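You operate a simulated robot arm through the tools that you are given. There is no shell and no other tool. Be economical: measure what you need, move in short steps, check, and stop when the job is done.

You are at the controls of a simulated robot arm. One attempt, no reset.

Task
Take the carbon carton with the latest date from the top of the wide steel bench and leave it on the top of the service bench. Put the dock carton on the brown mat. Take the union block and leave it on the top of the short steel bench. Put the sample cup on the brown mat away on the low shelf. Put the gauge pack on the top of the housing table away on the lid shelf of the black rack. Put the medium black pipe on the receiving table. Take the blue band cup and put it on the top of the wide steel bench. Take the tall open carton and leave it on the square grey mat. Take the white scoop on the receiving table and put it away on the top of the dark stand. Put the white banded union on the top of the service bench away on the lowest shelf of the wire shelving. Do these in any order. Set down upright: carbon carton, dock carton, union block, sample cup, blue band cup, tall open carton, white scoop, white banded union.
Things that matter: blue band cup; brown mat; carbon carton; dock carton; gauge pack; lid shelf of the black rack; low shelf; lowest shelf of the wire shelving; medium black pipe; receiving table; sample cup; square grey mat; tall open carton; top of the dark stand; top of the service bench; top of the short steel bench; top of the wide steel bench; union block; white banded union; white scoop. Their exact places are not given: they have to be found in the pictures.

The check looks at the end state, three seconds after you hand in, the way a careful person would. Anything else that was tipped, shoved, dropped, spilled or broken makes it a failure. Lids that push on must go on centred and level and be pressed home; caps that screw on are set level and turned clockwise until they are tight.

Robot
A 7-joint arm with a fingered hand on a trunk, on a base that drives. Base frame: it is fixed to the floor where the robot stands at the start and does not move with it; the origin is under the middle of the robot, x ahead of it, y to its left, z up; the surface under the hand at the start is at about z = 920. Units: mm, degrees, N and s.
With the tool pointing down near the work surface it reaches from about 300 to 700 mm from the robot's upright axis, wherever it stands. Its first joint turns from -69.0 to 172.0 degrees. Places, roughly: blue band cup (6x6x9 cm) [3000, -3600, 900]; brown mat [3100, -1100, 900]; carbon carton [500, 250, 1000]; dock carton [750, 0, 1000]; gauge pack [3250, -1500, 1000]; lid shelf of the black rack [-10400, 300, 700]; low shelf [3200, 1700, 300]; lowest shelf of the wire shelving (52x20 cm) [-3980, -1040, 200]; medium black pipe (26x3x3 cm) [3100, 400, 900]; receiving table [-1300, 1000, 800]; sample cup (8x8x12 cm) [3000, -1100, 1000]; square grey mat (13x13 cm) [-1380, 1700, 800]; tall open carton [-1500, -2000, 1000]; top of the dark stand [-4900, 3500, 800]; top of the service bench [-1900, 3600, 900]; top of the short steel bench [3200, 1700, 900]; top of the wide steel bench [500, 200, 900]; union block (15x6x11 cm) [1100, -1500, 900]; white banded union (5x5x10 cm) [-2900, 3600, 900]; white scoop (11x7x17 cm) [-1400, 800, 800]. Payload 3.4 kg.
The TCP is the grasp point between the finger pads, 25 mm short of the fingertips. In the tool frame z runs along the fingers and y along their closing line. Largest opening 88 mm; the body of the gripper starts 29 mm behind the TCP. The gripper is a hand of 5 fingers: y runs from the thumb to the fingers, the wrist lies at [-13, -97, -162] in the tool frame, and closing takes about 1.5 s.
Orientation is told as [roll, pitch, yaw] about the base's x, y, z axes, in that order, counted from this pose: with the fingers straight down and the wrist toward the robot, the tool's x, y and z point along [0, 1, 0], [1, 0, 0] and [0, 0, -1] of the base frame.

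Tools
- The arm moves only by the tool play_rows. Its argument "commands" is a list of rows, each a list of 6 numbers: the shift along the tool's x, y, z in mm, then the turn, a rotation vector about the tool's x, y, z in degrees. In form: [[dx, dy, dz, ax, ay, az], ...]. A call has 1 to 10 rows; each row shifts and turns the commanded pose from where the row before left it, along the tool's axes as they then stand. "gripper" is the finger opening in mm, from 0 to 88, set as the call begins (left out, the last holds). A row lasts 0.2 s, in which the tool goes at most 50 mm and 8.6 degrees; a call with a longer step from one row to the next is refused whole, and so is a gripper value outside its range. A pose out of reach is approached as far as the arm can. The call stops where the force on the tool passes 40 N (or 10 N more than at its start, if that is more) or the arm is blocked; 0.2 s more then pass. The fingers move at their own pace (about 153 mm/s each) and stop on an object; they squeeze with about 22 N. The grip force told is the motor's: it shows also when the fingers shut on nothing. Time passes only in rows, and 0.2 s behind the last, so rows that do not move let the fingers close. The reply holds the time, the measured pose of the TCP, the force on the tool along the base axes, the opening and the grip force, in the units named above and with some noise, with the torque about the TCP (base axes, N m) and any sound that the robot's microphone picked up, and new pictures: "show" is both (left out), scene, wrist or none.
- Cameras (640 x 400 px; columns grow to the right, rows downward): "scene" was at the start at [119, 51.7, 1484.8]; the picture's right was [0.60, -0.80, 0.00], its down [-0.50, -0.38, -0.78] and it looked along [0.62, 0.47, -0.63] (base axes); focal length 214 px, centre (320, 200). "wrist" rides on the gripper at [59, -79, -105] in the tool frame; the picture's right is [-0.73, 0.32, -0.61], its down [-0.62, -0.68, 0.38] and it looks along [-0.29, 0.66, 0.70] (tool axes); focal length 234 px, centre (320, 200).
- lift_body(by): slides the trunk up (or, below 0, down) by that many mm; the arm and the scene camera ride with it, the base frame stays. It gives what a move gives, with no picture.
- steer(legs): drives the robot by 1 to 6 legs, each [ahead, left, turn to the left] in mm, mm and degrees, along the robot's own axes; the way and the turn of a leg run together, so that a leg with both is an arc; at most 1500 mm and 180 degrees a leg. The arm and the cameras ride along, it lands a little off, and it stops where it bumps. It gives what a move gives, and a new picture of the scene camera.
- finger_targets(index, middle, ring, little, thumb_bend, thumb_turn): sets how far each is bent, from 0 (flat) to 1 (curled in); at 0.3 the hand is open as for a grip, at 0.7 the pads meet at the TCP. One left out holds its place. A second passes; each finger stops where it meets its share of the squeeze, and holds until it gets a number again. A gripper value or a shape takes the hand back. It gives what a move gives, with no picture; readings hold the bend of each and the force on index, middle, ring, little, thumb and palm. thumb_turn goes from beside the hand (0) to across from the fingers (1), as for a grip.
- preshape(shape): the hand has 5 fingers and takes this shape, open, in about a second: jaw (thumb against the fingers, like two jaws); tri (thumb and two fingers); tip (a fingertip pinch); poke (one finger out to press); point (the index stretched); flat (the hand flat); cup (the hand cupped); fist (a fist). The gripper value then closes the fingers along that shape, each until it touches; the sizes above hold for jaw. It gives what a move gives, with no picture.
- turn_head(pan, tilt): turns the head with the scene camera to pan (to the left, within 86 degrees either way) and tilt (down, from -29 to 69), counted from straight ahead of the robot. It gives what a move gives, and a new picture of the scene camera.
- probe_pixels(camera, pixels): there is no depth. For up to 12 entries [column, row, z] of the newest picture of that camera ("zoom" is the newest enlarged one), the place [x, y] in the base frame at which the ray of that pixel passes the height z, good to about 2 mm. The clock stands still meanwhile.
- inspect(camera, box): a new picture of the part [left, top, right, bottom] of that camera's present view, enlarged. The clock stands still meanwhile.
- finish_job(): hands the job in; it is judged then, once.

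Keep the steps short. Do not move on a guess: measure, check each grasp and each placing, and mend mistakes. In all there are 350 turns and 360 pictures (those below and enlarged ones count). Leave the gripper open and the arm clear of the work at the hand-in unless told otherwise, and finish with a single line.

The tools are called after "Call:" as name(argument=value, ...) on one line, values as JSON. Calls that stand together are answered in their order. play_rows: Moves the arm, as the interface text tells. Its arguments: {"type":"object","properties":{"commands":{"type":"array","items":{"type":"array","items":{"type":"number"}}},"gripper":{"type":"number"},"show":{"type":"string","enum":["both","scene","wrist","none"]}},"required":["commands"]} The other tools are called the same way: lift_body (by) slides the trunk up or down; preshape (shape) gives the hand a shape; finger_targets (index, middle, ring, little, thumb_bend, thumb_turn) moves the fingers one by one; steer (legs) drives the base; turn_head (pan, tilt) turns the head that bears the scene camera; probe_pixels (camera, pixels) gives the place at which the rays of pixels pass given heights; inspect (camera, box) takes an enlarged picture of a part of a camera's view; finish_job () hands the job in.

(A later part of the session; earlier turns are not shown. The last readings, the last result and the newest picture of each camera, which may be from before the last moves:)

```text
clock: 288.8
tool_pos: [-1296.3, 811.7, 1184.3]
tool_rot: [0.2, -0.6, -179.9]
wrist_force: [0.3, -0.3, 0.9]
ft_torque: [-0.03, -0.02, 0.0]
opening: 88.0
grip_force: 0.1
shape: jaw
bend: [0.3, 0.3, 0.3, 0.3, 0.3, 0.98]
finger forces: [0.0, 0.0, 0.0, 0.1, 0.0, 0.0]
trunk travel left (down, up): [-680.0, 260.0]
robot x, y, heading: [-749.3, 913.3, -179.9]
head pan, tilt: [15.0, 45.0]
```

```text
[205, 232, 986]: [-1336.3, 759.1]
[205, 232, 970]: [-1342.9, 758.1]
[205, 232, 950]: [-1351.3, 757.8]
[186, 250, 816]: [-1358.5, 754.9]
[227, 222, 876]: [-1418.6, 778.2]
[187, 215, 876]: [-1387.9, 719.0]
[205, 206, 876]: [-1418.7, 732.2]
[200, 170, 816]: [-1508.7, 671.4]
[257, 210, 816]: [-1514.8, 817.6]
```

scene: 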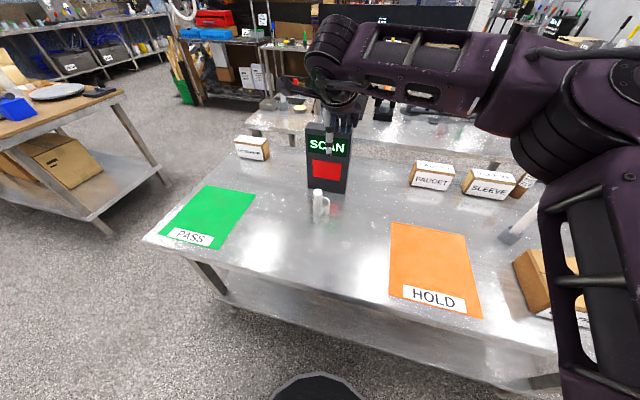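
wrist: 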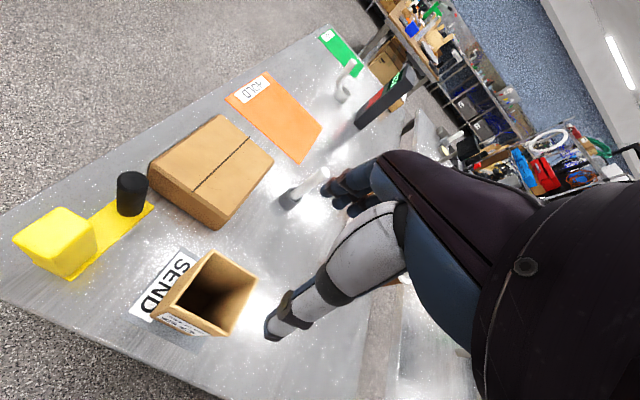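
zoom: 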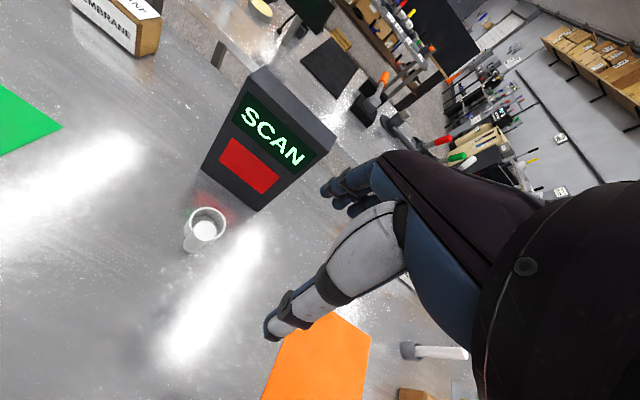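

Scoop: upright handle at about (-1352,757), top ~z 948, cup beyond it. I will grip the handle's top part. Drive to align.

Call:
steer(legs=[[55, 55, 0]])

Call:
play_rows(commands=[[0, 0, 40, 0.6, -0.2, 0], [0, 0, 40, 0, 0, 0], [0, 0, 40, 0, 0, 0], [0, 0, 40, 0, 0, 0], [0, 0, 0, 0, 0, 0]], show="both")

```text
clock: 289.9
tool_pos: [-1351.4, 757.7, 1183.2]
tool_rot: [0.3, -0.8, -179.9]
wrist_force: [0.4, 0.1, 0.7]
ft_torque: [-0.01, -0.03, -0.02]
opening: 88.0
grip_force: 0.0
shape: jaw
bend: [0.3, 0.3, 0.3, 0.3, 0.3, 0.98]
finger forces: [0.1, 0.1, 0.1, 0.0, 0.0, 0.0]
trunk travel left (down, up): [-680.0, 260.0]
robot x, y, heading: [-804.5, 858.9, -179.5]
head pan, tilt: [15.0, 45.0]
```

scene: 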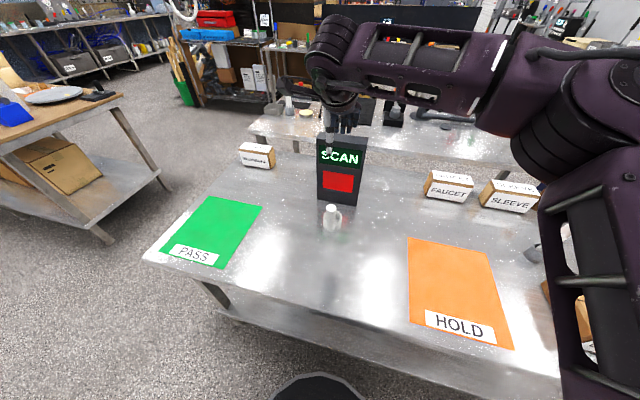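

```text
clock: 291.1
tool_pos: [-1351.2, 757.3, 1024.2]
tool_rot: [0.1, 0.0, -179.8]
wrist_force: [0.2, -0.7, 0.2]
ft_torque: [0.03, 0.02, -0.02]
opening: 87.9
grip_force: 0.0
shape: jaw
bend: [0.3, 0.3, 0.3, 0.3, 0.3, 0.98]
finger forces: [0.0, 0.0, 0.0, 0.0, 0.0, 0.0]
trunk travel left (down, up): [-680.0, 260.0]
robot x, y, heading: [-802.2, 858.6, -179.9]
head pan, tilt: [15.0, 45.0]
```

scene: 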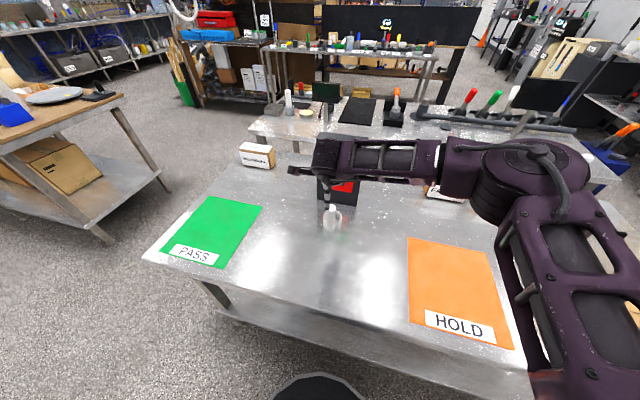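
wrist: 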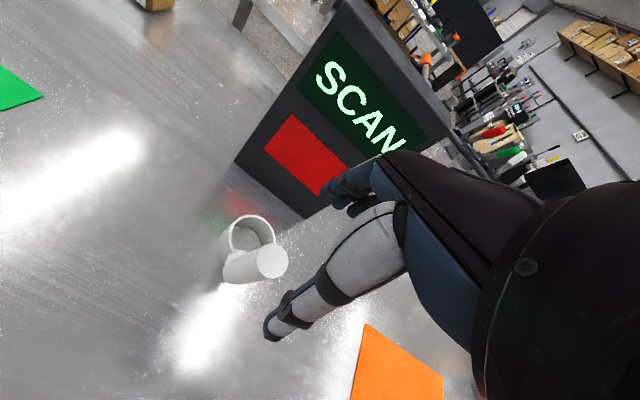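

Call:
probe_pixels(camera="wrist", pixels=[[272, 262, 986], [272, 262, 960], [272, 262, 940], [232, 278, 816], [258, 262, 950], [286, 260, 950]])

Call:
inspect(camera="scene", box=[290, 170, 380, 250])

Call:
probe_pixels(camera="scene", pixels=[[333, 207.5, 986], [333, 207.5, 960], [333, 207.5, 940]])

```text
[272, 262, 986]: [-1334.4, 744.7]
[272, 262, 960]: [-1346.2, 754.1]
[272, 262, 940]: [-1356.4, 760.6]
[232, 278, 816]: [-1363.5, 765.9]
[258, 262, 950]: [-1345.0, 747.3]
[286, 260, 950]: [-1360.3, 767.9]
```

```text
5.00 times, centred on (335, 210) of scene
```

zoom: 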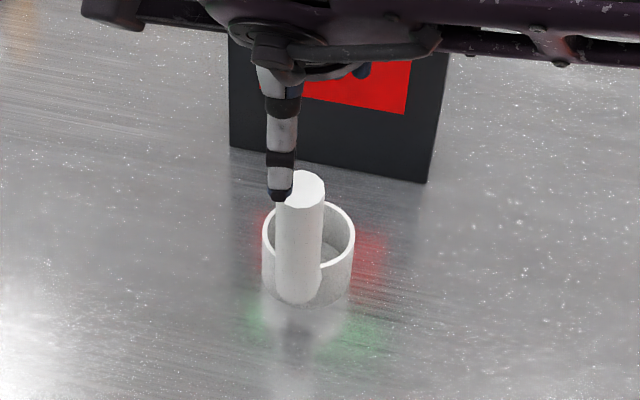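

```text
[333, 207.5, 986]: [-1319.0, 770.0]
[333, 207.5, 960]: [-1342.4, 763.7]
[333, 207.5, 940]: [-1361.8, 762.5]
```

Handle centre (-1352,760), top z ~950. I lower to z ~926 and look.

Call:
play_rows(commands=[[-3, 0, 30, 0, 0, 0], [0, 0, 30, 0, 0, 0], [0, 0, 20, 0, 0, 0], [0, 0, 10, 0, 0, 0], [0, 0, 8, 0, 0, 0], [0, 0, 0, 0, 0, 0]], show="both")

```text
clock: 292.5
tool_pos: [-1350.7, 760.1, 926.8]
tool_rot: [0.1, -0.1, -179.9]
wrist_force: [0.0, 0.6, -0.3]
ft_torque: [0.0, 0.0, 0.01]
opening: 87.8
grip_force: 0.1
shape: jaw
bend: [0.3, 0.3, 0.3, 0.3, 0.3, 0.98]
finger forces: [0.1, 0.0, 0.0, 0.0, 0.0, 0.0]
trunk travel left (down, up): [-680.0, 260.0]
robot x, y, heading: [-806.8, 862.1, -179.7]
head pan, tilt: [15.0, 45.0]
```

scene: 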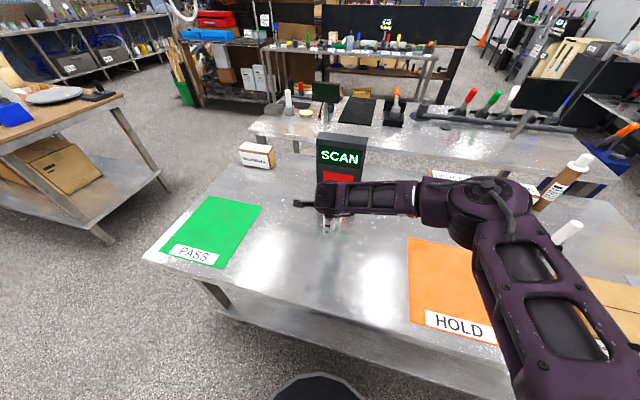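
wrist: 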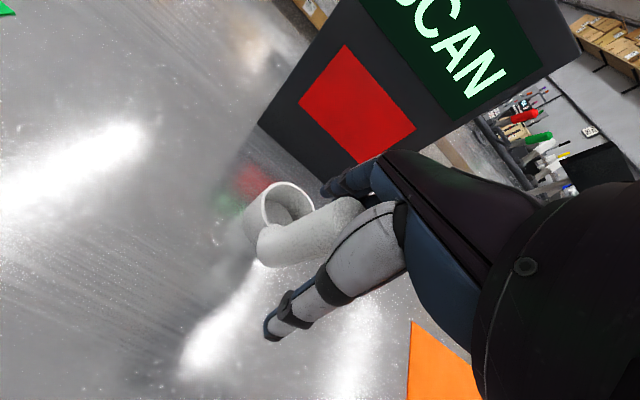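

Call:
play_rows(commands=[[0, 0, 6, 0, 0, 0], [0, 0, 0, 0, 0, 0], [0, 0, 0, 0, 0, 0], [0, 0, 0, 0, 0, 0], [0, 0, 0, 0, 0, 0], [0, 0, 0, 0, 0, 0], [0, 0, 0, 0, 0, 0], [0, 0, 0, 0, 0, 0], [0, 0, 0, 0, 0, 0]], gripper=5, show="wrist")

```text
clock: 294.5
tool_pos: [-1351.8, 760.7, 920.3]
tool_rot: [0.1, -0.1, -180.0]
wrist_force: [0.1, -0.2, 3.9]
ft_torque: [0.02, 0.13, -0.02]
opening: 17.6
grip_force: 22.4
shape: jaw
bend: [0.73, 0.59, 0.66, 0.64, 0.73, 1.0]
finger forces: [15.0, 6.3, 0.1, 0.0, 20.5, 0.0]
trunk travel left (down, up): [-680.0, 260.0]
robot x, y, heading: [-801.5, 859.3, -179.7]
head pan, tilt: [15.0, 45.0]
```

wrist: 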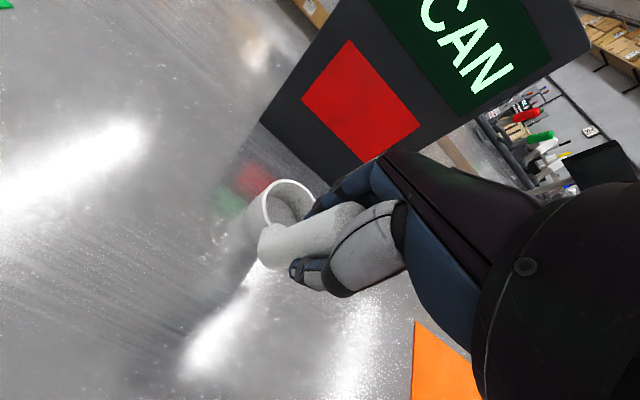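

Gripped by index, middle and thumb. I lift a little and check for tilt.

Call:
play_rows(commands=[[0, 0, -8, 0, 0, 0], [0, 0, -20, 0, 0, 0], [0, 0, -30, 0, 0, 0], [0, 0, -40, 0, 0, 0], [0, 0, -40, 0, 0, 0], [0, 0, 0, 0, 0, 0]], show="both")

```text
clock: 295.9
tool_pos: [-1352.3, 759.2, 1059.7]
tool_rot: [0.1, 0.0, -179.9]
wrist_force: [-0.3, -0.5, -1.1]
ft_torque: [0.03, -0.07, 0.0]
opening: 18.0
grip_force: 21.5
shape: jaw
bend: [0.73, 0.58, 0.66, 0.64, 0.74, 1.0]
finger forces: [14.5, 6.3, 0.0, 0.0, 20.6, 0.0]
trunk travel left (down, up): [-680.0, 260.0]
robot x, y, heading: [-805.2, 859.6, -179.8]
head pan, tilt: [15.0, 45.0]
```

scene: 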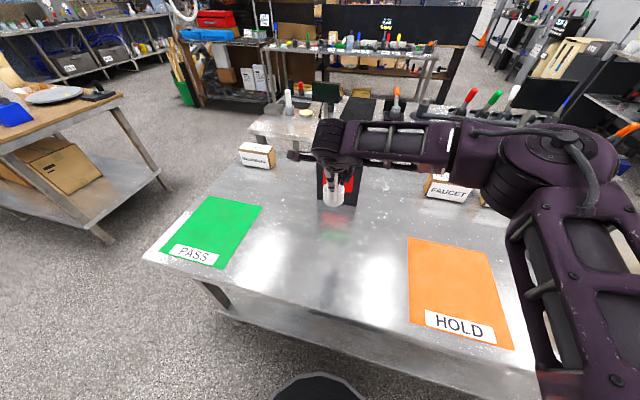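
wrist: 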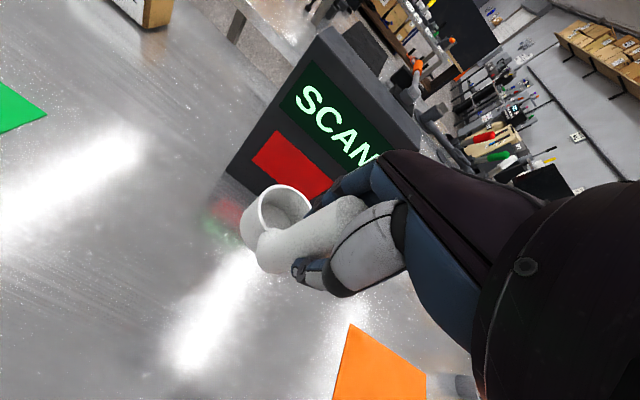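

Scoop held upright. I raise the trunk and drive: back out, north, then west along y ≈ 2550 toward the dark stand.

Call:
lift_body(by=200)

Call:
steer(legs=[[-305, 0, 0], [0, -1500, 0], [0, -200, 0], [1500, 0, 0], [1500, 0, 0], [900, 0, 0]])

Call:
turn_head(pan=-50, tilt=30)

```text
clock: 298.1
tool_pos: [-1351.2, 761.2, 1258.2]
tool_rot: [0.0, -0.1, -179.9]
wrist_force: [-0.1, -0.2, -1.5]
ft_torque: [-0.02, -0.07, -0.02]
opening: 18.4
grip_force: 21.9
shape: jaw
bend: [0.73, 0.58, 0.66, 0.64, 0.74, 1.0]
finger forces: [14.4, 6.2, 0.0, 0.1, 20.7, 0.0]
trunk travel left (down, up): [-880.0, 60.0]
robot x, y, heading: [-800.3, 857.7, -179.7]
head pan, tilt: [15.0, 45.0]
```

```text
clock: 326.8
tool_pos: [-4959.3, 2479.3, 1258.6]
tool_rot: [0.1, -0.2, 180.0]
wrist_force: [0.1, -0.2, -1.2]
ft_torque: [0.01, -0.06, 0.0]
opening: 17.7
grip_force: 22.3
shape: jaw
bend: [0.73, 0.58, 0.66, 0.64, 0.74, 1.0]
finger forces: [14.4, 6.1, 0.1, 0.0, 20.5, 0.1]
trunk travel left (down, up): [-880.0, 60.0]
robot x, y, heading: [-4408.8, 2579.0, 179.9]
head pan, tilt: [15.0, 45.0]
```

scene: 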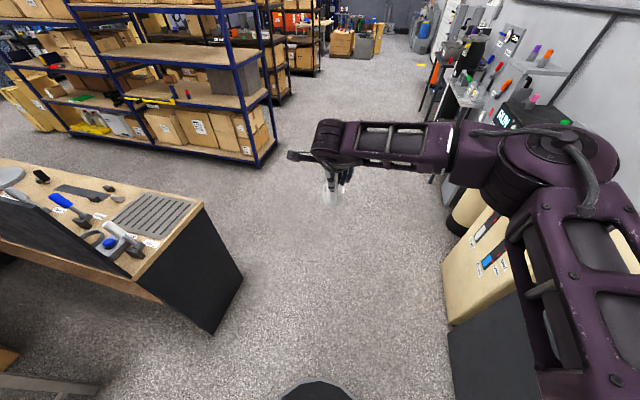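

```text
clock: 328.2
tool_pos: [-4960.7, 2479.0, 1257.4]
tool_rot: [0.1, -0.1, 179.9]
wrist_force: [0.1, 0.9, -1.5]
ft_torque: [0.0, -0.08, 0.02]
opening: 18.3
grip_force: 22.2
shape: jaw
bend: [0.73, 0.58, 0.66, 0.64, 0.74, 1.0]
finger forces: [14.4, 6.3, 0.0, 0.0, 20.4, 0.0]
trunk travel left (down, up): [-880.0, 60.0]
robot x, y, heading: [-4408.4, 2576.3, 180.0]
head pan, tilt: [-50.0, 30.0]
```

scene: 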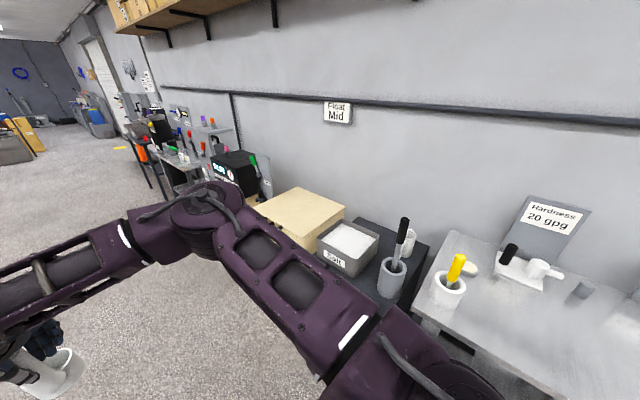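

The dark stand carries a salt bin and a black-handled scoop. I turn right to face it.

Call:
steer(legs=[[0, 0, -90], [0, 350, 0]])

Call:
turn_head(pan=5, tilt=40)

```text
clock: 334.3
tool_pos: [-4849.5, 3131.4, 1257.2]
tool_rot: [0.3, -0.2, 89.1]
wrist_force: [0.1, -0.3, -1.3]
ft_torque: [-0.02, 0.01, 0.0]
opening: 17.7
grip_force: 21.6
shape: jaw
bend: [0.73, 0.59, 0.66, 0.64, 0.74, 1.0]
finger forces: [14.5, 6.0, 0.0, 0.0, 20.1, 0.1]
trunk travel left (down, up): [-880.0, 60.0]
robot x, y, heading: [-4761.1, 2581.6, 89.1]
head pan, tilt: [-50.0, 30.0]
```

scene: 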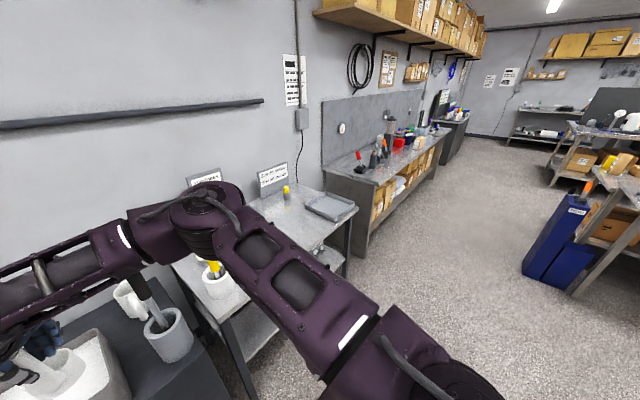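

```text
clock: 335.5
tool_pos: [-4851.6, 3130.5, 1259.0]
tool_rot: [0.0, -0.1, 89.2]
wrist_force: [-0.3, -0.3, -1.6]
ft_torque: [-0.06, -0.06, 0.01]
opening: 17.7
grip_force: 21.6
shape: jaw
bend: [0.73, 0.59, 0.66, 0.64, 0.74, 1.0]
finger forces: [14.5, 6.0, 0.0, 0.0, 20.2, 0.1]
trunk travel left (down, up): [-880.0, 60.0]
robot x, y, heading: [-4758.1, 2585.0, 89.2]
head pan, tilt: [5.0, 40.0]
```

scene: 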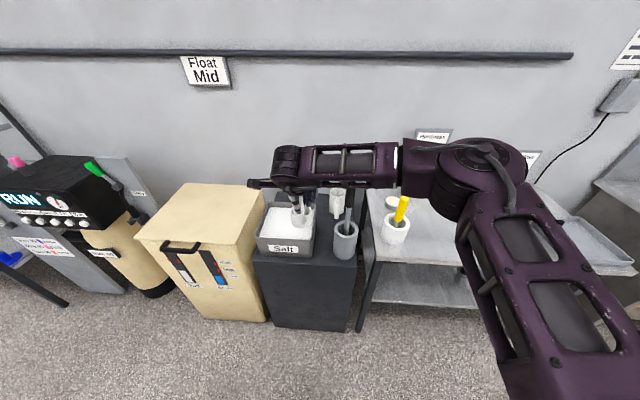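

Call:
inspect(camera="scene", box=[240, 170, 420, 280])

Call:
inspect(camera="wrist", box=[0, 0, 640, 400])

```text
3.56 times, centred on (330, 225) of scene
```

zoom: 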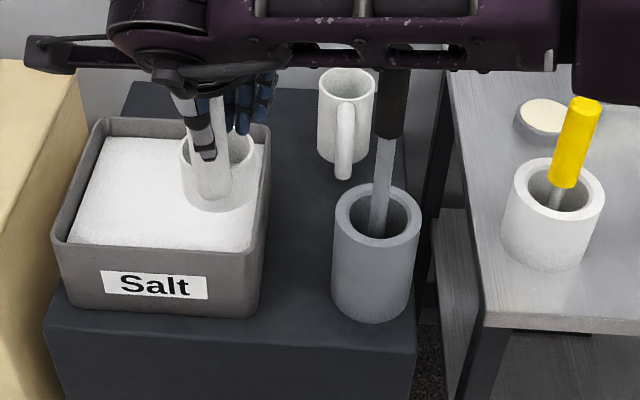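

```text
1.00 times, centred on (320, 200) of wrist (not enlarged: the box is as wide or as high as the picture)
```

zoom: 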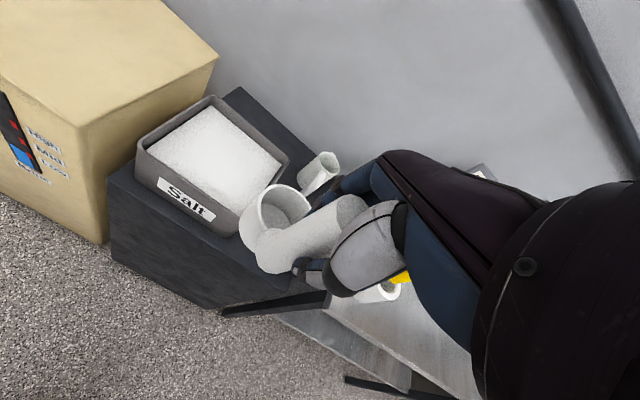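

Call:
probe_pixels(camera="scene", pixels=[[252.7, 258.2, 800], [356.7, 267.2, 800], [310.3, 257.6, 800], [333.6, 250.3, 800], [344.6, 259.3, 800], [355.9, 250.3, 800], [337, 217, 800], [321.6, 193.5, 800], [274, 328, 0], [346, 331, 0], [315, 208, 900], [296, 203, 900]])

Call:
probe_pixels(camera="zoom", pixels=[[108, 182, 800], [238, 87, 800], [240, 236, 800], [302, 193, 800], [270, 135, 800]])

```text
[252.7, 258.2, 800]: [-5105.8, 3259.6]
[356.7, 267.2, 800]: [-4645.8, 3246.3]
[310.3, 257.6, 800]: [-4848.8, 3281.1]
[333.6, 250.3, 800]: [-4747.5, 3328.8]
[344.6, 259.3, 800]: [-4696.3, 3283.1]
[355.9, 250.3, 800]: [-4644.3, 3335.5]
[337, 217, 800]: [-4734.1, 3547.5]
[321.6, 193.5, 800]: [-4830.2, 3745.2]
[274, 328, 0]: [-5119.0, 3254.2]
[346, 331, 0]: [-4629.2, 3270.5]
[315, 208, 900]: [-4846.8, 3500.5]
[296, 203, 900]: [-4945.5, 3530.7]
```

```text
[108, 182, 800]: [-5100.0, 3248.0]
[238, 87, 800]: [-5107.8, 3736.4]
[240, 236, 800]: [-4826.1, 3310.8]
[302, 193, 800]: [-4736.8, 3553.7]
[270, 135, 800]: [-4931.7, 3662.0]
```

I check heights of the grey cup and its black handle, since the forearm would pass over them.

Call:
probe_pixels(camera="scene", pixels=[[346.3, 237, 880], [346.3, 237, 900], [346.3, 237, 920], [346.3, 237, 940], [350.5, 207, 940], [350.5, 207, 980], [350.5, 207, 1000], [205, 318, 0], [247, 318, 0], [136, 238, 900], [265, 245, 900]])

Call:
turn_head(pan=-25, tilt=45)

```text
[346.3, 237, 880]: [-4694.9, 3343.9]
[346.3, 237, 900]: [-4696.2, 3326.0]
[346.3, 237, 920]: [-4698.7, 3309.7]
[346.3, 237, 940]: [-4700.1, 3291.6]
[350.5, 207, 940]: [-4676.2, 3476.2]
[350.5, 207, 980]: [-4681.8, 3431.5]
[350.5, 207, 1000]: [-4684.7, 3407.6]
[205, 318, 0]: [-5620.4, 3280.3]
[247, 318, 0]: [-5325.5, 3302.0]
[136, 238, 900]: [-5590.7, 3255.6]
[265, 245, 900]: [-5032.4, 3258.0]
```

```text
clock: 336.5
tool_pos: [-4850.2, 3130.5, 1258.7]
tool_rot: [0.1, -0.1, 89.2]
wrist_force: [0.1, -0.2, -0.8]
ft_torque: [-0.05, -0.02, -0.01]
opening: 18.2
grip_force: 22.2
shape: jaw
bend: [0.73, 0.59, 0.66, 0.64, 0.74, 1.0]
finger forces: [14.4, 5.9, 0.1, 0.1, 20.1, 0.0]
trunk travel left (down, up): [-880.0, 60.0]
robot x, y, heading: [-4763.5, 2582.9, 89.0]
head pan, tilt: [-25.0, 45.0]
```

scene: 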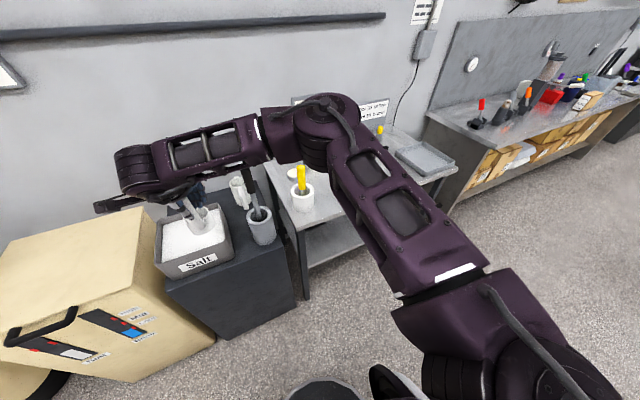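

The grey cup is ~145 tall with a long black handle, so I will approach from the south-west (heading 45°), keeping the forearm away from it. Turn, then slide in.

Call:
steer(legs=[[0, 0, -44], [-200, 500, 0]])

Call:
turn_head(pan=5, tilt=50)

```text
clock: 341.6
tool_pos: [-4940.0, 3245.2, 1258.3]
tool_rot: [0.1, -0.1, 45.5]
wrist_force: [-0.2, 0.5, -1.0]
ft_torque: [-0.01, -0.01, 0.03]
opening: 18.1
grip_force: 22.4
shape: jaw
bend: [0.73, 0.59, 0.66, 0.64, 0.74, 1.0]
finger forces: [14.5, 6.0, 0.0, 0.0, 20.1, 0.0]
trunk travel left (down, up): [-880.0, 60.0]
robot x, y, heading: [-5255.1, 2786.0, 45.3]
head pan, tilt: [-25.0, 45.0]
```

scene: 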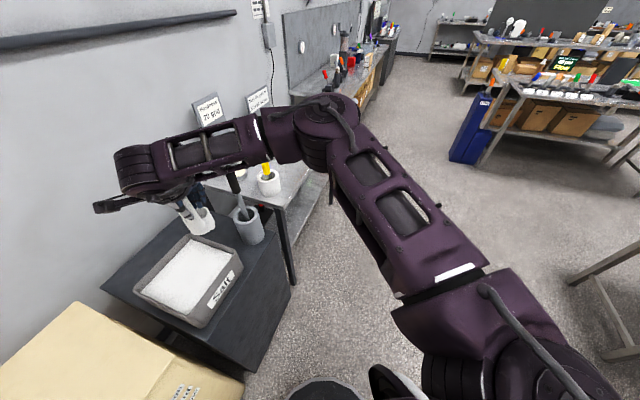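

```text
clock: 342.5
tool_pos: [-4940.0, 3244.2, 1257.9]
tool_rot: [0.1, 0.0, 45.4]
wrist_force: [0.3, 1.3, -1.0]
ft_torque: [-0.02, 0.03, 0.04]
opening: 17.8
grip_force: 22.2
shape: jaw
bend: [0.73, 0.59, 0.66, 0.64, 0.74, 1.0]
finger forces: [14.4, 6.0, 0.0, 0.1, 20.0, 0.0]
trunk travel left (down, up): [-880.0, 60.0]
robot x, y, heading: [-5253.6, 2783.0, 45.4]
head pan, tilt: [5.0, 50.0]
```

scene: 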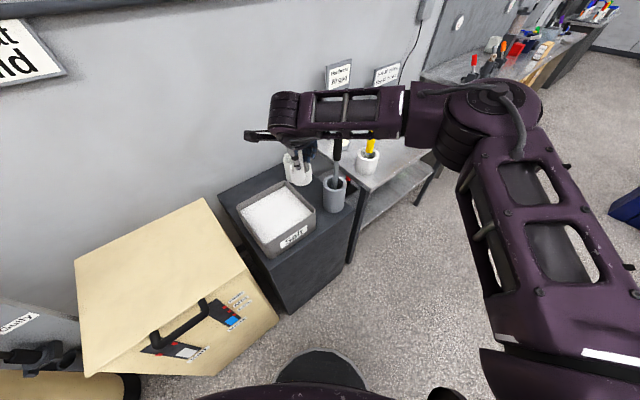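

Call:
steer(legs=[[220, 13, 0]])

Call:
inspect(camera="wrist", box=[0, 0, 640, 400])

```text
clock: 344.2
tool_pos: [-4796.1, 3411.0, 1259.2]
tool_rot: [0.1, -0.1, 45.4]
wrist_force: [-0.3, 0.1, -0.8]
ft_torque: [-0.04, 0.06, -0.02]
opening: 18.3
grip_force: 21.8
shape: jaw
bend: [0.73, 0.59, 0.66, 0.64, 0.74, 1.0]
finger forces: [14.3, 6.0, 0.0, 0.0, 20.0, 0.1]
trunk travel left (down, up): [-880.0, 60.0]
robot x, y, heading: [-5107.1, 2950.8, 45.5]
head pan, tilt: [5.0, 50.0]
```

scene: 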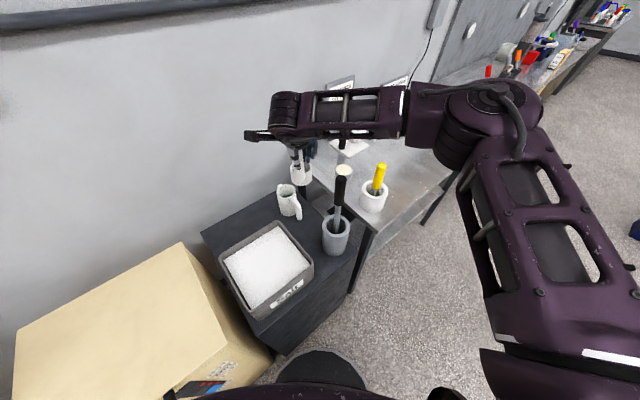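

```text
1.00 times, centred on (320, 200) of wrist (not enlarged: the box is as wide or as high as the picture)
```

zoom: 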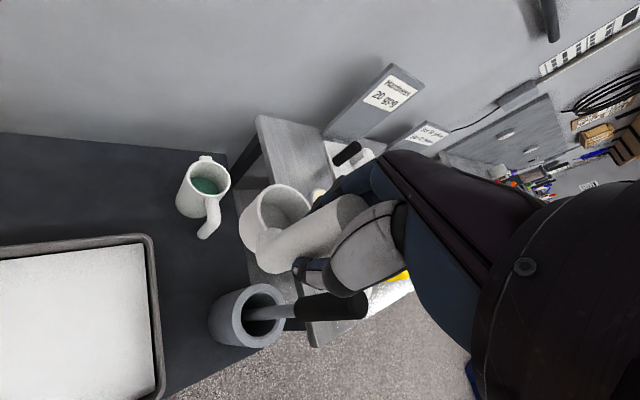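

Call:
inspect(camera="scene", box=[200, 130, 400, 290])

```text
2.50 times, centred on (300, 210) of scene
```

zoom: 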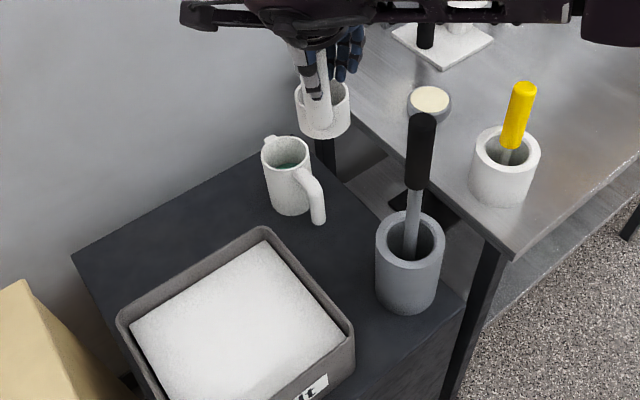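

Call:
probe_pixels(camera="zoom", pixels=[[290, 205, 800], [318, 225, 815], [318, 223, 800], [402, 300, 800], [380, 290, 800], [262, 228, 900], [352, 325, 900], [420, 120, 1130], [412, 185, 1030], [466, 300, 800], [318, 145, 800], [310, 290, 800]])

```text
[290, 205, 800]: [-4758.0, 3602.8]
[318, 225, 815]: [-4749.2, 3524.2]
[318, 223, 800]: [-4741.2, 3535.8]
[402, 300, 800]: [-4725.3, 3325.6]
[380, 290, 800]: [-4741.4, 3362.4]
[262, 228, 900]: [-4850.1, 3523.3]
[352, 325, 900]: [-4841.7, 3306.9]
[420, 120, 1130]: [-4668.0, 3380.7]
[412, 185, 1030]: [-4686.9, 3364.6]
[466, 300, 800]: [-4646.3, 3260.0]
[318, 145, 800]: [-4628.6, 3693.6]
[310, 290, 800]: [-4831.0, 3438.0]
```

Free pocket found around (-4755,3435). I shift to TCP (-4775,3417) and lower the trunk 300.

Call:
play_rows(commands=[[-11, 19, 0, 0, 0, 0], [0, 0, 0, 0, 0, 0]], show="none")

Call:
lift_body(by=-300)

Call:
inspect(camera="scene", box=[160, 130, 440, 330])

Call:
inspect(camera="wrist", box=[0, 0, 640, 400])

```text
clock: 344.8
tool_pos: [-4774.0, 3418.6, 1259.4]
tool_rot: [0.1, -0.1, 45.4]
wrist_force: [0.2, -0.3, -1.3]
ft_torque: [-0.03, 0.04, -0.01]
opening: 18.1
grip_force: 22.1
shape: jaw
bend: [0.73, 0.59, 0.66, 0.64, 0.75, 1.0]
finger forces: [14.3, 5.9, 0.0, 0.0, 20.0, 0.0]
trunk travel left (down, up): [-880.0, 60.0]
robot x, y, heading: [-5109.5, 2954.6, 45.4]
head pan, tilt: [5.0, 50.0]
```

```text
clock: 347.8
tool_pos: [-4773.7, 3417.7, 958.2]
tool_rot: [0.1, -0.1, 45.3]
wrist_force: [-0.4, 1.0, -0.7]
ft_torque: [-0.08, 0.05, 0.02]
opening: 17.9
grip_force: 21.7
shape: jaw
bend: [0.73, 0.59, 0.66, 0.64, 0.75, 1.0]
finger forces: [14.3, 6.2, 0.0, 0.0, 19.9, 0.1]
trunk travel left (down, up): [-580.0, 360.0]
robot x, y, heading: [-5108.6, 2955.9, 45.2]
head pan, tilt: [5.0, 50.0]
```

```text
2.00 times, centred on (300, 230) of scene
```

zoom: 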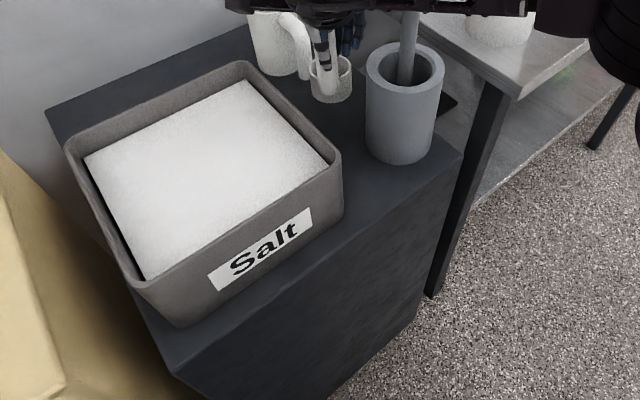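

```text
1.00 times, centred on (320, 200) of wrist (not enlarged: the box is as wide or as high as the picture)
```

zoom: 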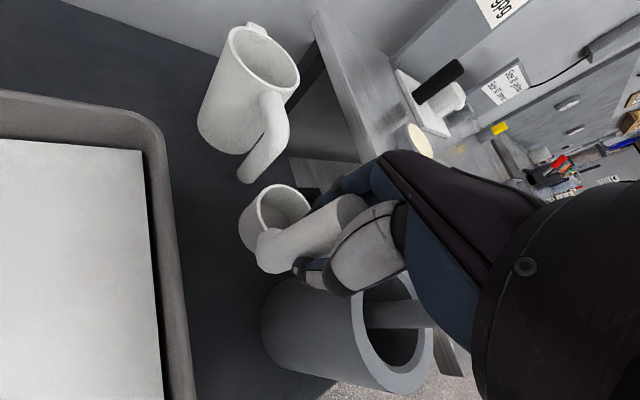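

Clear on all sides. I lower in small steps to contact.

Call:
play_rows(commands=[[0, 0, 15, 0, 0, 0], [0, 0, 12, 0, 0, 0], [0, 0, 8, 0, 0, 0], [0, 0, 4, 0, 0, 0], [0, 0, 4, 0, 0, 0], [0, 0, 3, 0, 0, 0], [0, 0, 3, 0, 0, 0]], show="none")

```text
clock: 349.4
tool_pos: [-4774.3, 3418.8, 908.4]
tool_rot: [0.0, -0.1, 45.4]
wrist_force: [-0.8, 0.4, -1.4]
ft_torque: [-0.08, 0.02, 0.0]
opening: 17.9
grip_force: 22.4
shape: jaw
bend: [0.73, 0.59, 0.66, 0.64, 0.75, 1.0]
finger forces: [14.5, 5.8, 0.1, 0.1, 20.0, 0.0]
trunk travel left (down, up): [-580.0, 360.0]
robot x, y, heading: [-5104.6, 2950.7, 45.6]
head pan, tilt: [5.0, 50.0]
```

No contact yet; further down in 3 mm steps.

Call:
play_rows(commands=[[0, 0, 3, 0, 0, 0], [0, 0, 3, 0, 0, 0], [0, 0, 3, 0, 0, 0], [0, 0, 3, 0, 0, 0], [0, 0, 3, 0, 0, 0]], show="wrist")

```text
clock: 350.6
tool_pos: [-4774.7, 3415.4, 897.3]
tool_rot: [0.3, -0.5, 45.2]
wrist_force: [-1.6, -3.4, 21.6]
ft_torque: [0.09, -0.06, -0.02]
opening: 18.7
grip_force: 22.1
shape: jaw
bend: [0.73, 0.58, 0.66, 0.64, 0.74, 1.0]
finger forces: [17.1, 8.1, 0.1, 0.0, 24.3, 0.0]
trunk travel left (down, up): [-580.0, 360.0]
robot x, y, heading: [-5107.8, 2954.0, 45.3]
head pan, tilt: [5.0, 50.0]
```

wrist: 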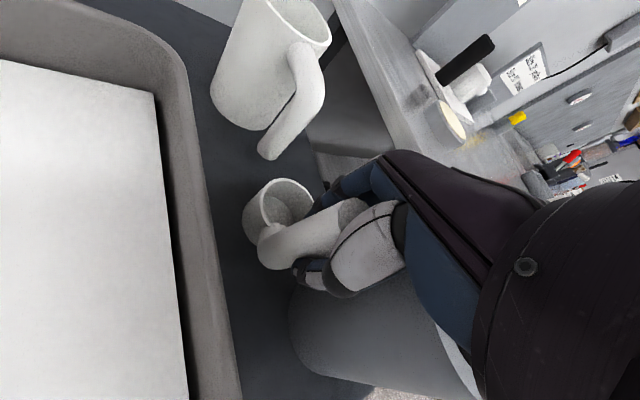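

Touching. I ease 3 mm and open to 60.

Call:
play_rows(commands=[[0, 0, -3, 0, 0, 0], [0, 0, 0, 0, 0, 0], [0, 0, 0, 0, 0, 0], [0, 0, 0, 0, 0, 0], [0, 0, 0, 0, 0, 0]], gripper=60, show="none")

Call:
play_rows(commands=[[0, 0, -10, 0, 0, 0], [0, 0, -30, 0, 0, 0], [0, 0, -40, 0, 0, 0], [0, 0, -45, 0, 0, 0], [0, 0, -45, 0, 0, 0], [0, 0, 0, 0, 0, 0]], show="both")

```text
clock: 351.8
tool_pos: [-4775.0, 3418.1, 896.2]
tool_rot: [0.2, -0.1, 45.3]
wrist_force: [0.5, -0.4, 0.1]
ft_torque: [-0.01, -0.02, -0.01]
opening: 59.5
grip_force: 0.0
shape: jaw
bend: [0.28, 0.38, 0.35, 0.35, 0.6, 1.0]
finger forces: [0.0, 0.0, 0.1, 0.0, 0.1, 0.0]
trunk travel left (down, up): [-580.0, 360.0]
robot x, y, heading: [-5107.2, 2951.3, 45.4]
head pan, tilt: [5.0, 50.0]
```

```text
clock: 353.2
tool_pos: [-4772.6, 3416.4, 1067.1]
tool_rot: [0.1, 0.0, 45.3]
wrist_force: [-0.2, 0.2, 1.1]
ft_torque: [-0.02, 0.0, -0.03]
opening: 59.8
grip_force: 0.0
shape: jaw
bend: [0.28, 0.38, 0.34, 0.35, 0.6, 1.0]
finger forces: [0.0, 0.0, 0.0, 0.1, 0.0, 0.0]
trunk travel left (down, up): [-580.0, 360.0]
robot x, y, heading: [-5107.3, 2952.8, 45.5]
head pan, tilt: [5.0, 50.0]
```

scene: 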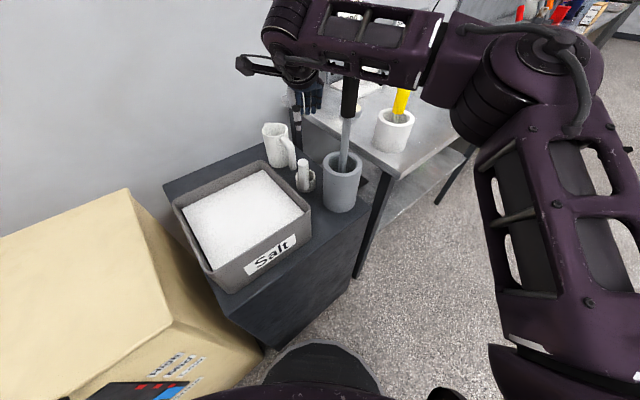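
wrist: 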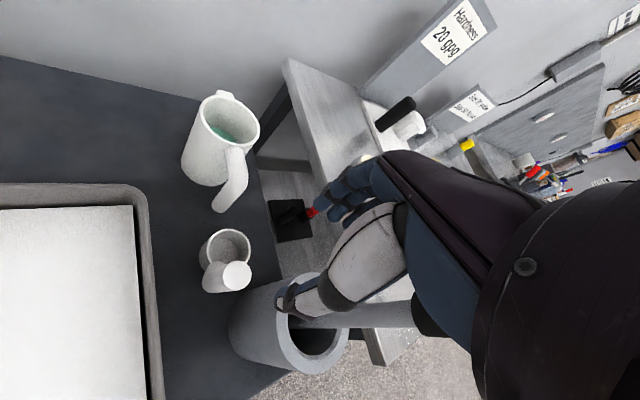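

Scoop stands upright on the dark stand. I raise the trunk, back off and drive back east along y ≈ 2560.

Call:
lift_body(by=300)

Call:
steer(legs=[[-420, 0, 0], [0, 0, -45.5], [1500, -80, 0], [1500, 0, 0], [1500, 0, 0], [1500, 0, 0]])

Call:
turn_head(pan=-10, tilt=25)

```text
clock: 356.2
tool_pos: [-4773.7, 3415.8, 1367.0]
tool_rot: [0.1, -0.1, 45.3]
wrist_force: [0.2, -0.1, 0.0]
ft_torque: [-0.02, 0.01, -0.01]
opening: 59.8
grip_force: 0.0
shape: jaw
bend: [0.28, 0.38, 0.34, 0.35, 0.6, 1.0]
finger forces: [0.0, 0.0, 0.0, 0.0, 0.0, 0.0]
trunk travel left (down, up): [-880.0, 60.0]
robot x, y, heading: [-5105.4, 2954.2, 45.3]
head pan, tilt: [5.0, 50.0]
```

```text
refused: leg 3 is longer than a leg can be; nothing moved
```

```text
clock: 357.1
tool_pos: [-4772.7, 3416.2, 1367.0]
tool_rot: [0.0, -0.2, 45.4]
wrist_force: [-0.1, -0.4, 0.2]
ft_torque: [0.0, 0.04, 0.03]
opening: 59.9
grip_force: 0.1
shape: jaw
bend: [0.28, 0.38, 0.34, 0.35, 0.6, 1.0]
finger forces: [0.0, 0.2, 0.0, 0.0, 0.0, 0.0]
trunk travel left (down, up): [-880.0, 60.0]
robot x, y, heading: [-5109.8, 2952.7, 45.6]
head pan, tilt: [-10.0, 25.0]
```

scene: 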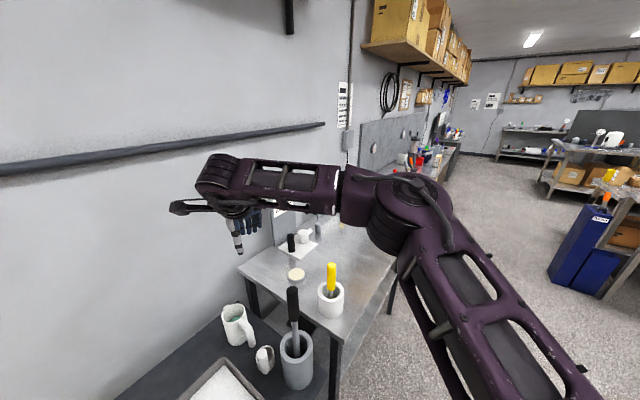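

Call:
steer(legs=[[-420, 0, 0], [0, 0, -45.5], [1490, -40, 0], [1500, 0, 0], [1500, 0, 0], [1500, 0, 0]])

Call:
turn_head(pan=-15, tilt=25)

```text
clock: 390.0
tool_pos: [1181.3, 2710.4, 1366.9]
tool_rot: [0.2, -0.2, -0.1]
wrist_force: [-0.5, 0.3, 0.3]
ft_torque: [0.03, -0.01, -0.01]
opening: 59.8
grip_force: 0.1
shape: jaw
bend: [0.28, 0.38, 0.34, 0.35, 0.6, 1.0]
finger forces: [0.0, 0.0, 0.0, 0.0, 0.0, 0.1]
trunk travel left (down, up): [-880.0, 60.0]
robot x, y, heading: [616.5, 2622.4, 0.1]
head pan, tilt: [-10.0, 25.0]
```

scene: 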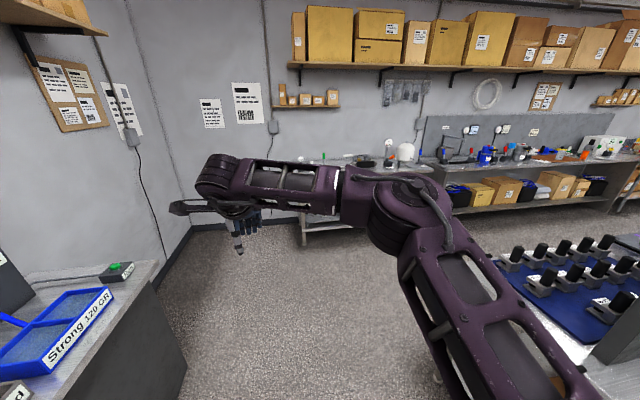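

```text
clock: 390.6
tool_pos: [1180.8, 2710.5, 1367.3]
tool_rot: [0.1, 0.0, -0.1]
wrist_force: [-0.2, 0.2, 0.3]
ft_torque: [0.0, -0.02, 0.03]
opening: 59.7
grip_force: 0.1
shape: jaw
bend: [0.28, 0.38, 0.34, 0.35, 0.6, 1.0]
finger forces: [0.1, 0.0, 0.0, 0.0, 0.0, 0.0]
trunk travel left (down, up): [-880.0, 60.0]
robot x, y, heading: [614.7, 2625.8, -0.2]
head pan, tilt: [-15.0, 25.0]
```

scene: 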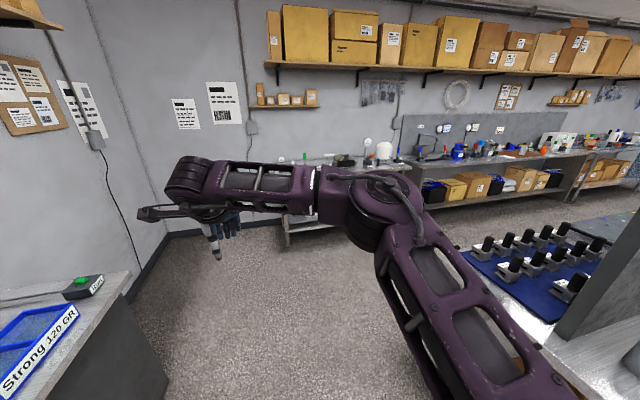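

Call:
probe_pixels(camera="scene", pixels=[[287, 246, 0], [440, 222, 0], [575, 198, 0], [285, 176, 900], [410, 178, 900], [475, 245, 920], [540, 305, 920], [640, 215, 900], [515, 160, 900]])

```text
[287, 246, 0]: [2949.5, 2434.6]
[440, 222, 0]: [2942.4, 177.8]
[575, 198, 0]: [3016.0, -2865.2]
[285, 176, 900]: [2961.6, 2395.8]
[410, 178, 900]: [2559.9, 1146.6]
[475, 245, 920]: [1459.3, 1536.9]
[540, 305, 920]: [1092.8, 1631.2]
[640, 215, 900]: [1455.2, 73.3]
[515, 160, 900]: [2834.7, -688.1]
```

East aisle runs x ~1460–2940. I go there and south to the brown mat with the sample cup, facing east.

Call:
steer(legs=[[800, 0, 0], [780, 0, 0], [0, -1500, 0], [0, -1500, 0], [0, -650, 0]])

Call:
turn_head(pan=5, tilt=30)

```text
clock: 416.1
tool_pos: [2862.3, -906.3, 1367.1]
tool_rot: [0.1, 0.0, 2.1]
wrist_force: [-0.2, -0.7, 0.2]
ft_torque: [-0.01, 0.0, 0.02]
opening: 59.8
grip_force: 0.1
shape: jaw
bend: [0.28, 0.38, 0.34, 0.35, 0.6, 1.0]
finger forces: [0.0, 0.0, 0.1, 0.0, 0.0, 0.1]
trunk travel left (down, up): [-880.0, 60.0]
robot x, y, heading: [2303.7, -1019.2, 2.2]
head pan, tilt: [-15.0, 25.0]
```

scene: 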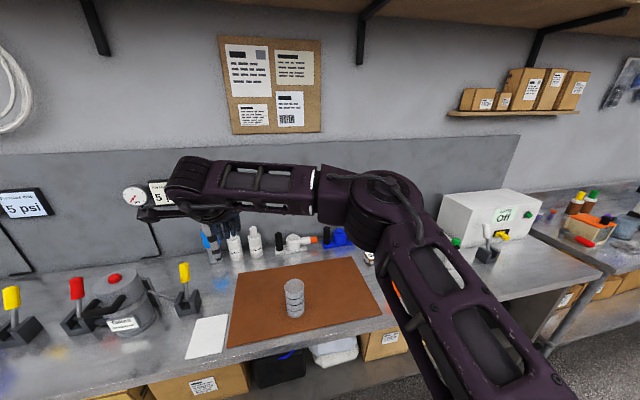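

```text
clock: 416.9
tool_pos: [2862.5, -906.2, 1367.4]
tool_rot: [0.1, 0.0, 2.0]
wrist_force: [0.5, -0.4, 0.0]
ft_torque: [0.0, 0.03, -0.01]
opening: 59.7
grip_force: 0.0
shape: jaw
bend: [0.28, 0.38, 0.34, 0.35, 0.6, 1.0]
finger forces: [0.1, 0.0, 0.0, 0.0, 0.0, 0.1]
trunk travel left (down, up): [-880.0, 60.0]
robot x, y, heading: [2299.4, -1015.7, 2.5]
head pan, tilt: [5.0, 30.0]
```

scene: 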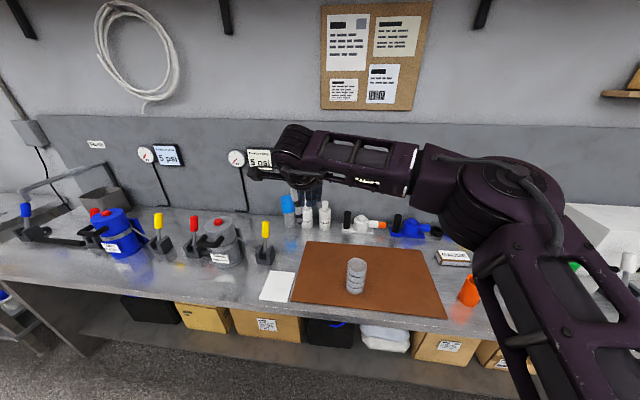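

Call:
inspect(camera="scene", box=[270, 220, 460, 340])

```text
3.33 times, centred on (365, 280) of scene
```

zoom: 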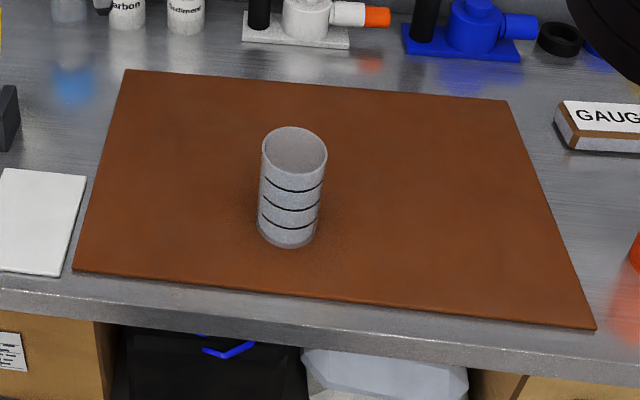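

Call:
probe_pixels(camera="zoom", pixels=[[287, 237, 900], [287, 248, 900], [258, 225, 900], [317, 228, 900], [295, 152, 1020], [263, 152, 1020], [328, 155, 1020], [73, 271, 900], [596, 329, 900], [507, 100, 900], [125, 70, 900], [0, 290, 900]])

```text
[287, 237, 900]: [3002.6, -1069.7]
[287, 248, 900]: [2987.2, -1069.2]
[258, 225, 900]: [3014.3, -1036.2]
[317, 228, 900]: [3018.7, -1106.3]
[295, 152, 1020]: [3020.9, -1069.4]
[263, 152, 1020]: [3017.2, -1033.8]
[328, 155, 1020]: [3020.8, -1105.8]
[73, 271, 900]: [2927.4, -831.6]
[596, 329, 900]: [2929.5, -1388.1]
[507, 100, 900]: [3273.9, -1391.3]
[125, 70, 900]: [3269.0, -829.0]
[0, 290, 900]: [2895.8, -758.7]
```

Cup at (3021,-1070), 71 wide, z 900–1020. I align the robot and lower the trunk 240, opening the hand fully.

Call:
steer(legs=[[161, -151, -2.3]])

Call:
lift_body(by=-240)

Call:
play_rows(commands=[[0, 0, 10, 0, 0, 0], [0, 0, 10, 0, 0, 0], [0, 0, 0, 0, 0, 0], [0, 0, 0, 0, 0, 0]], gripper=88, show="both")

```text
clock: 418.6
tool_pos: [3027.2, -1076.1, 1368.6]
tool_rot: [0.1, -0.1, -0.1]
wrist_force: [-0.3, -0.1, -0.8]
ft_torque: [0.02, 0.03, 0.02]
opening: 59.7
grip_force: 0.1
shape: jaw
bend: [0.28, 0.38, 0.34, 0.35, 0.6, 1.0]
finger forces: [0.1, 0.1, 0.0, 0.0, 0.0, 0.0]
trunk travel left (down, up): [-880.0, 60.0]
robot x, y, heading: [2462.3, -1165.9, 0.3]
head pan, tilt: [5.0, 30.0]
```

scene: 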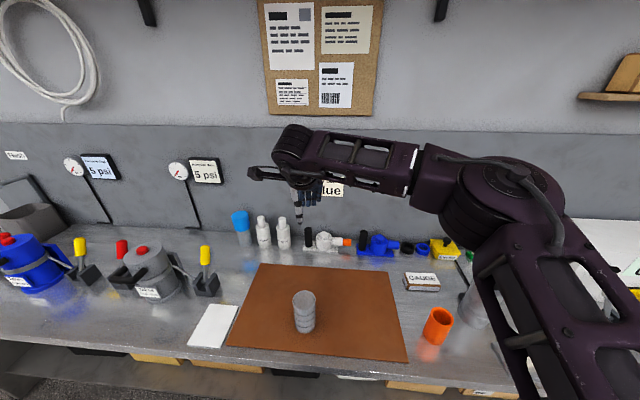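

```text
clock: 421.1
tool_pos: [3029.4, -1076.3, 1128.4]
tool_rot: [0.1, -0.1, -0.1]
wrist_force: [-0.6, -0.9, 0.0]
ft_torque: [-0.02, -0.02, -0.03]
opening: 59.8
grip_force: 0.1
shape: jaw
bend: [0.28, 0.38, 0.34, 0.35, 0.6, 1.0]
finger forces: [0.1, 0.0, 0.0, 0.0, 0.0, 0.1]
trunk travel left (down, up): [-640.0, 300.0]
robot x, y, heading: [2463.5, -1162.2, 0.2]
head pan, tilt: [5.0, 30.0]
```

```text
clock: 422.1
tool_pos: [3029.2, -1076.9, 1107.5]
tool_rot: [0.1, -0.2, -0.1]
wrist_force: [-0.7, -0.3, -0.1]
ft_torque: [0.02, 0.05, -0.03]
opening: 87.6
grip_force: 0.0
shape: jaw
bend: [0.3, 0.3, 0.3, 0.3, 0.3, 0.98]
finger forces: [0.0, 0.1, 0.0, 0.0, 0.1, 0.1]
trunk travel left (down, up): [-640.0, 300.0]
robot x, y, heading: [2463.7, -1162.9, 0.2]
head pan, tilt: [5.0, 30.0]
```

scene: 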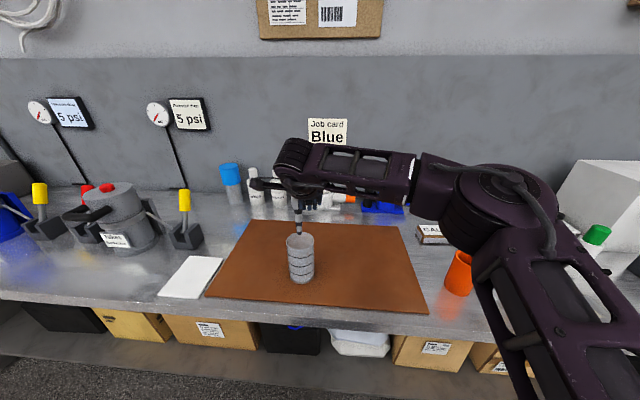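
wrist: 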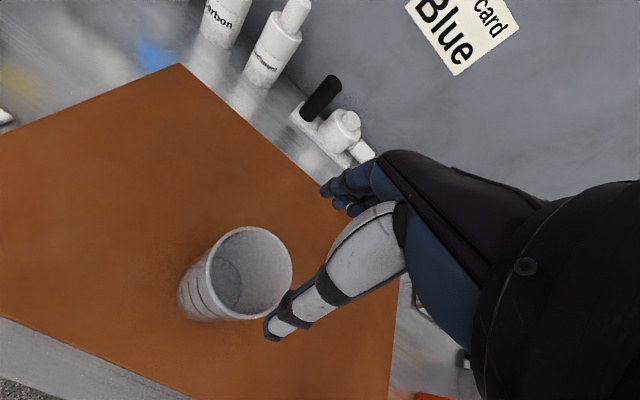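

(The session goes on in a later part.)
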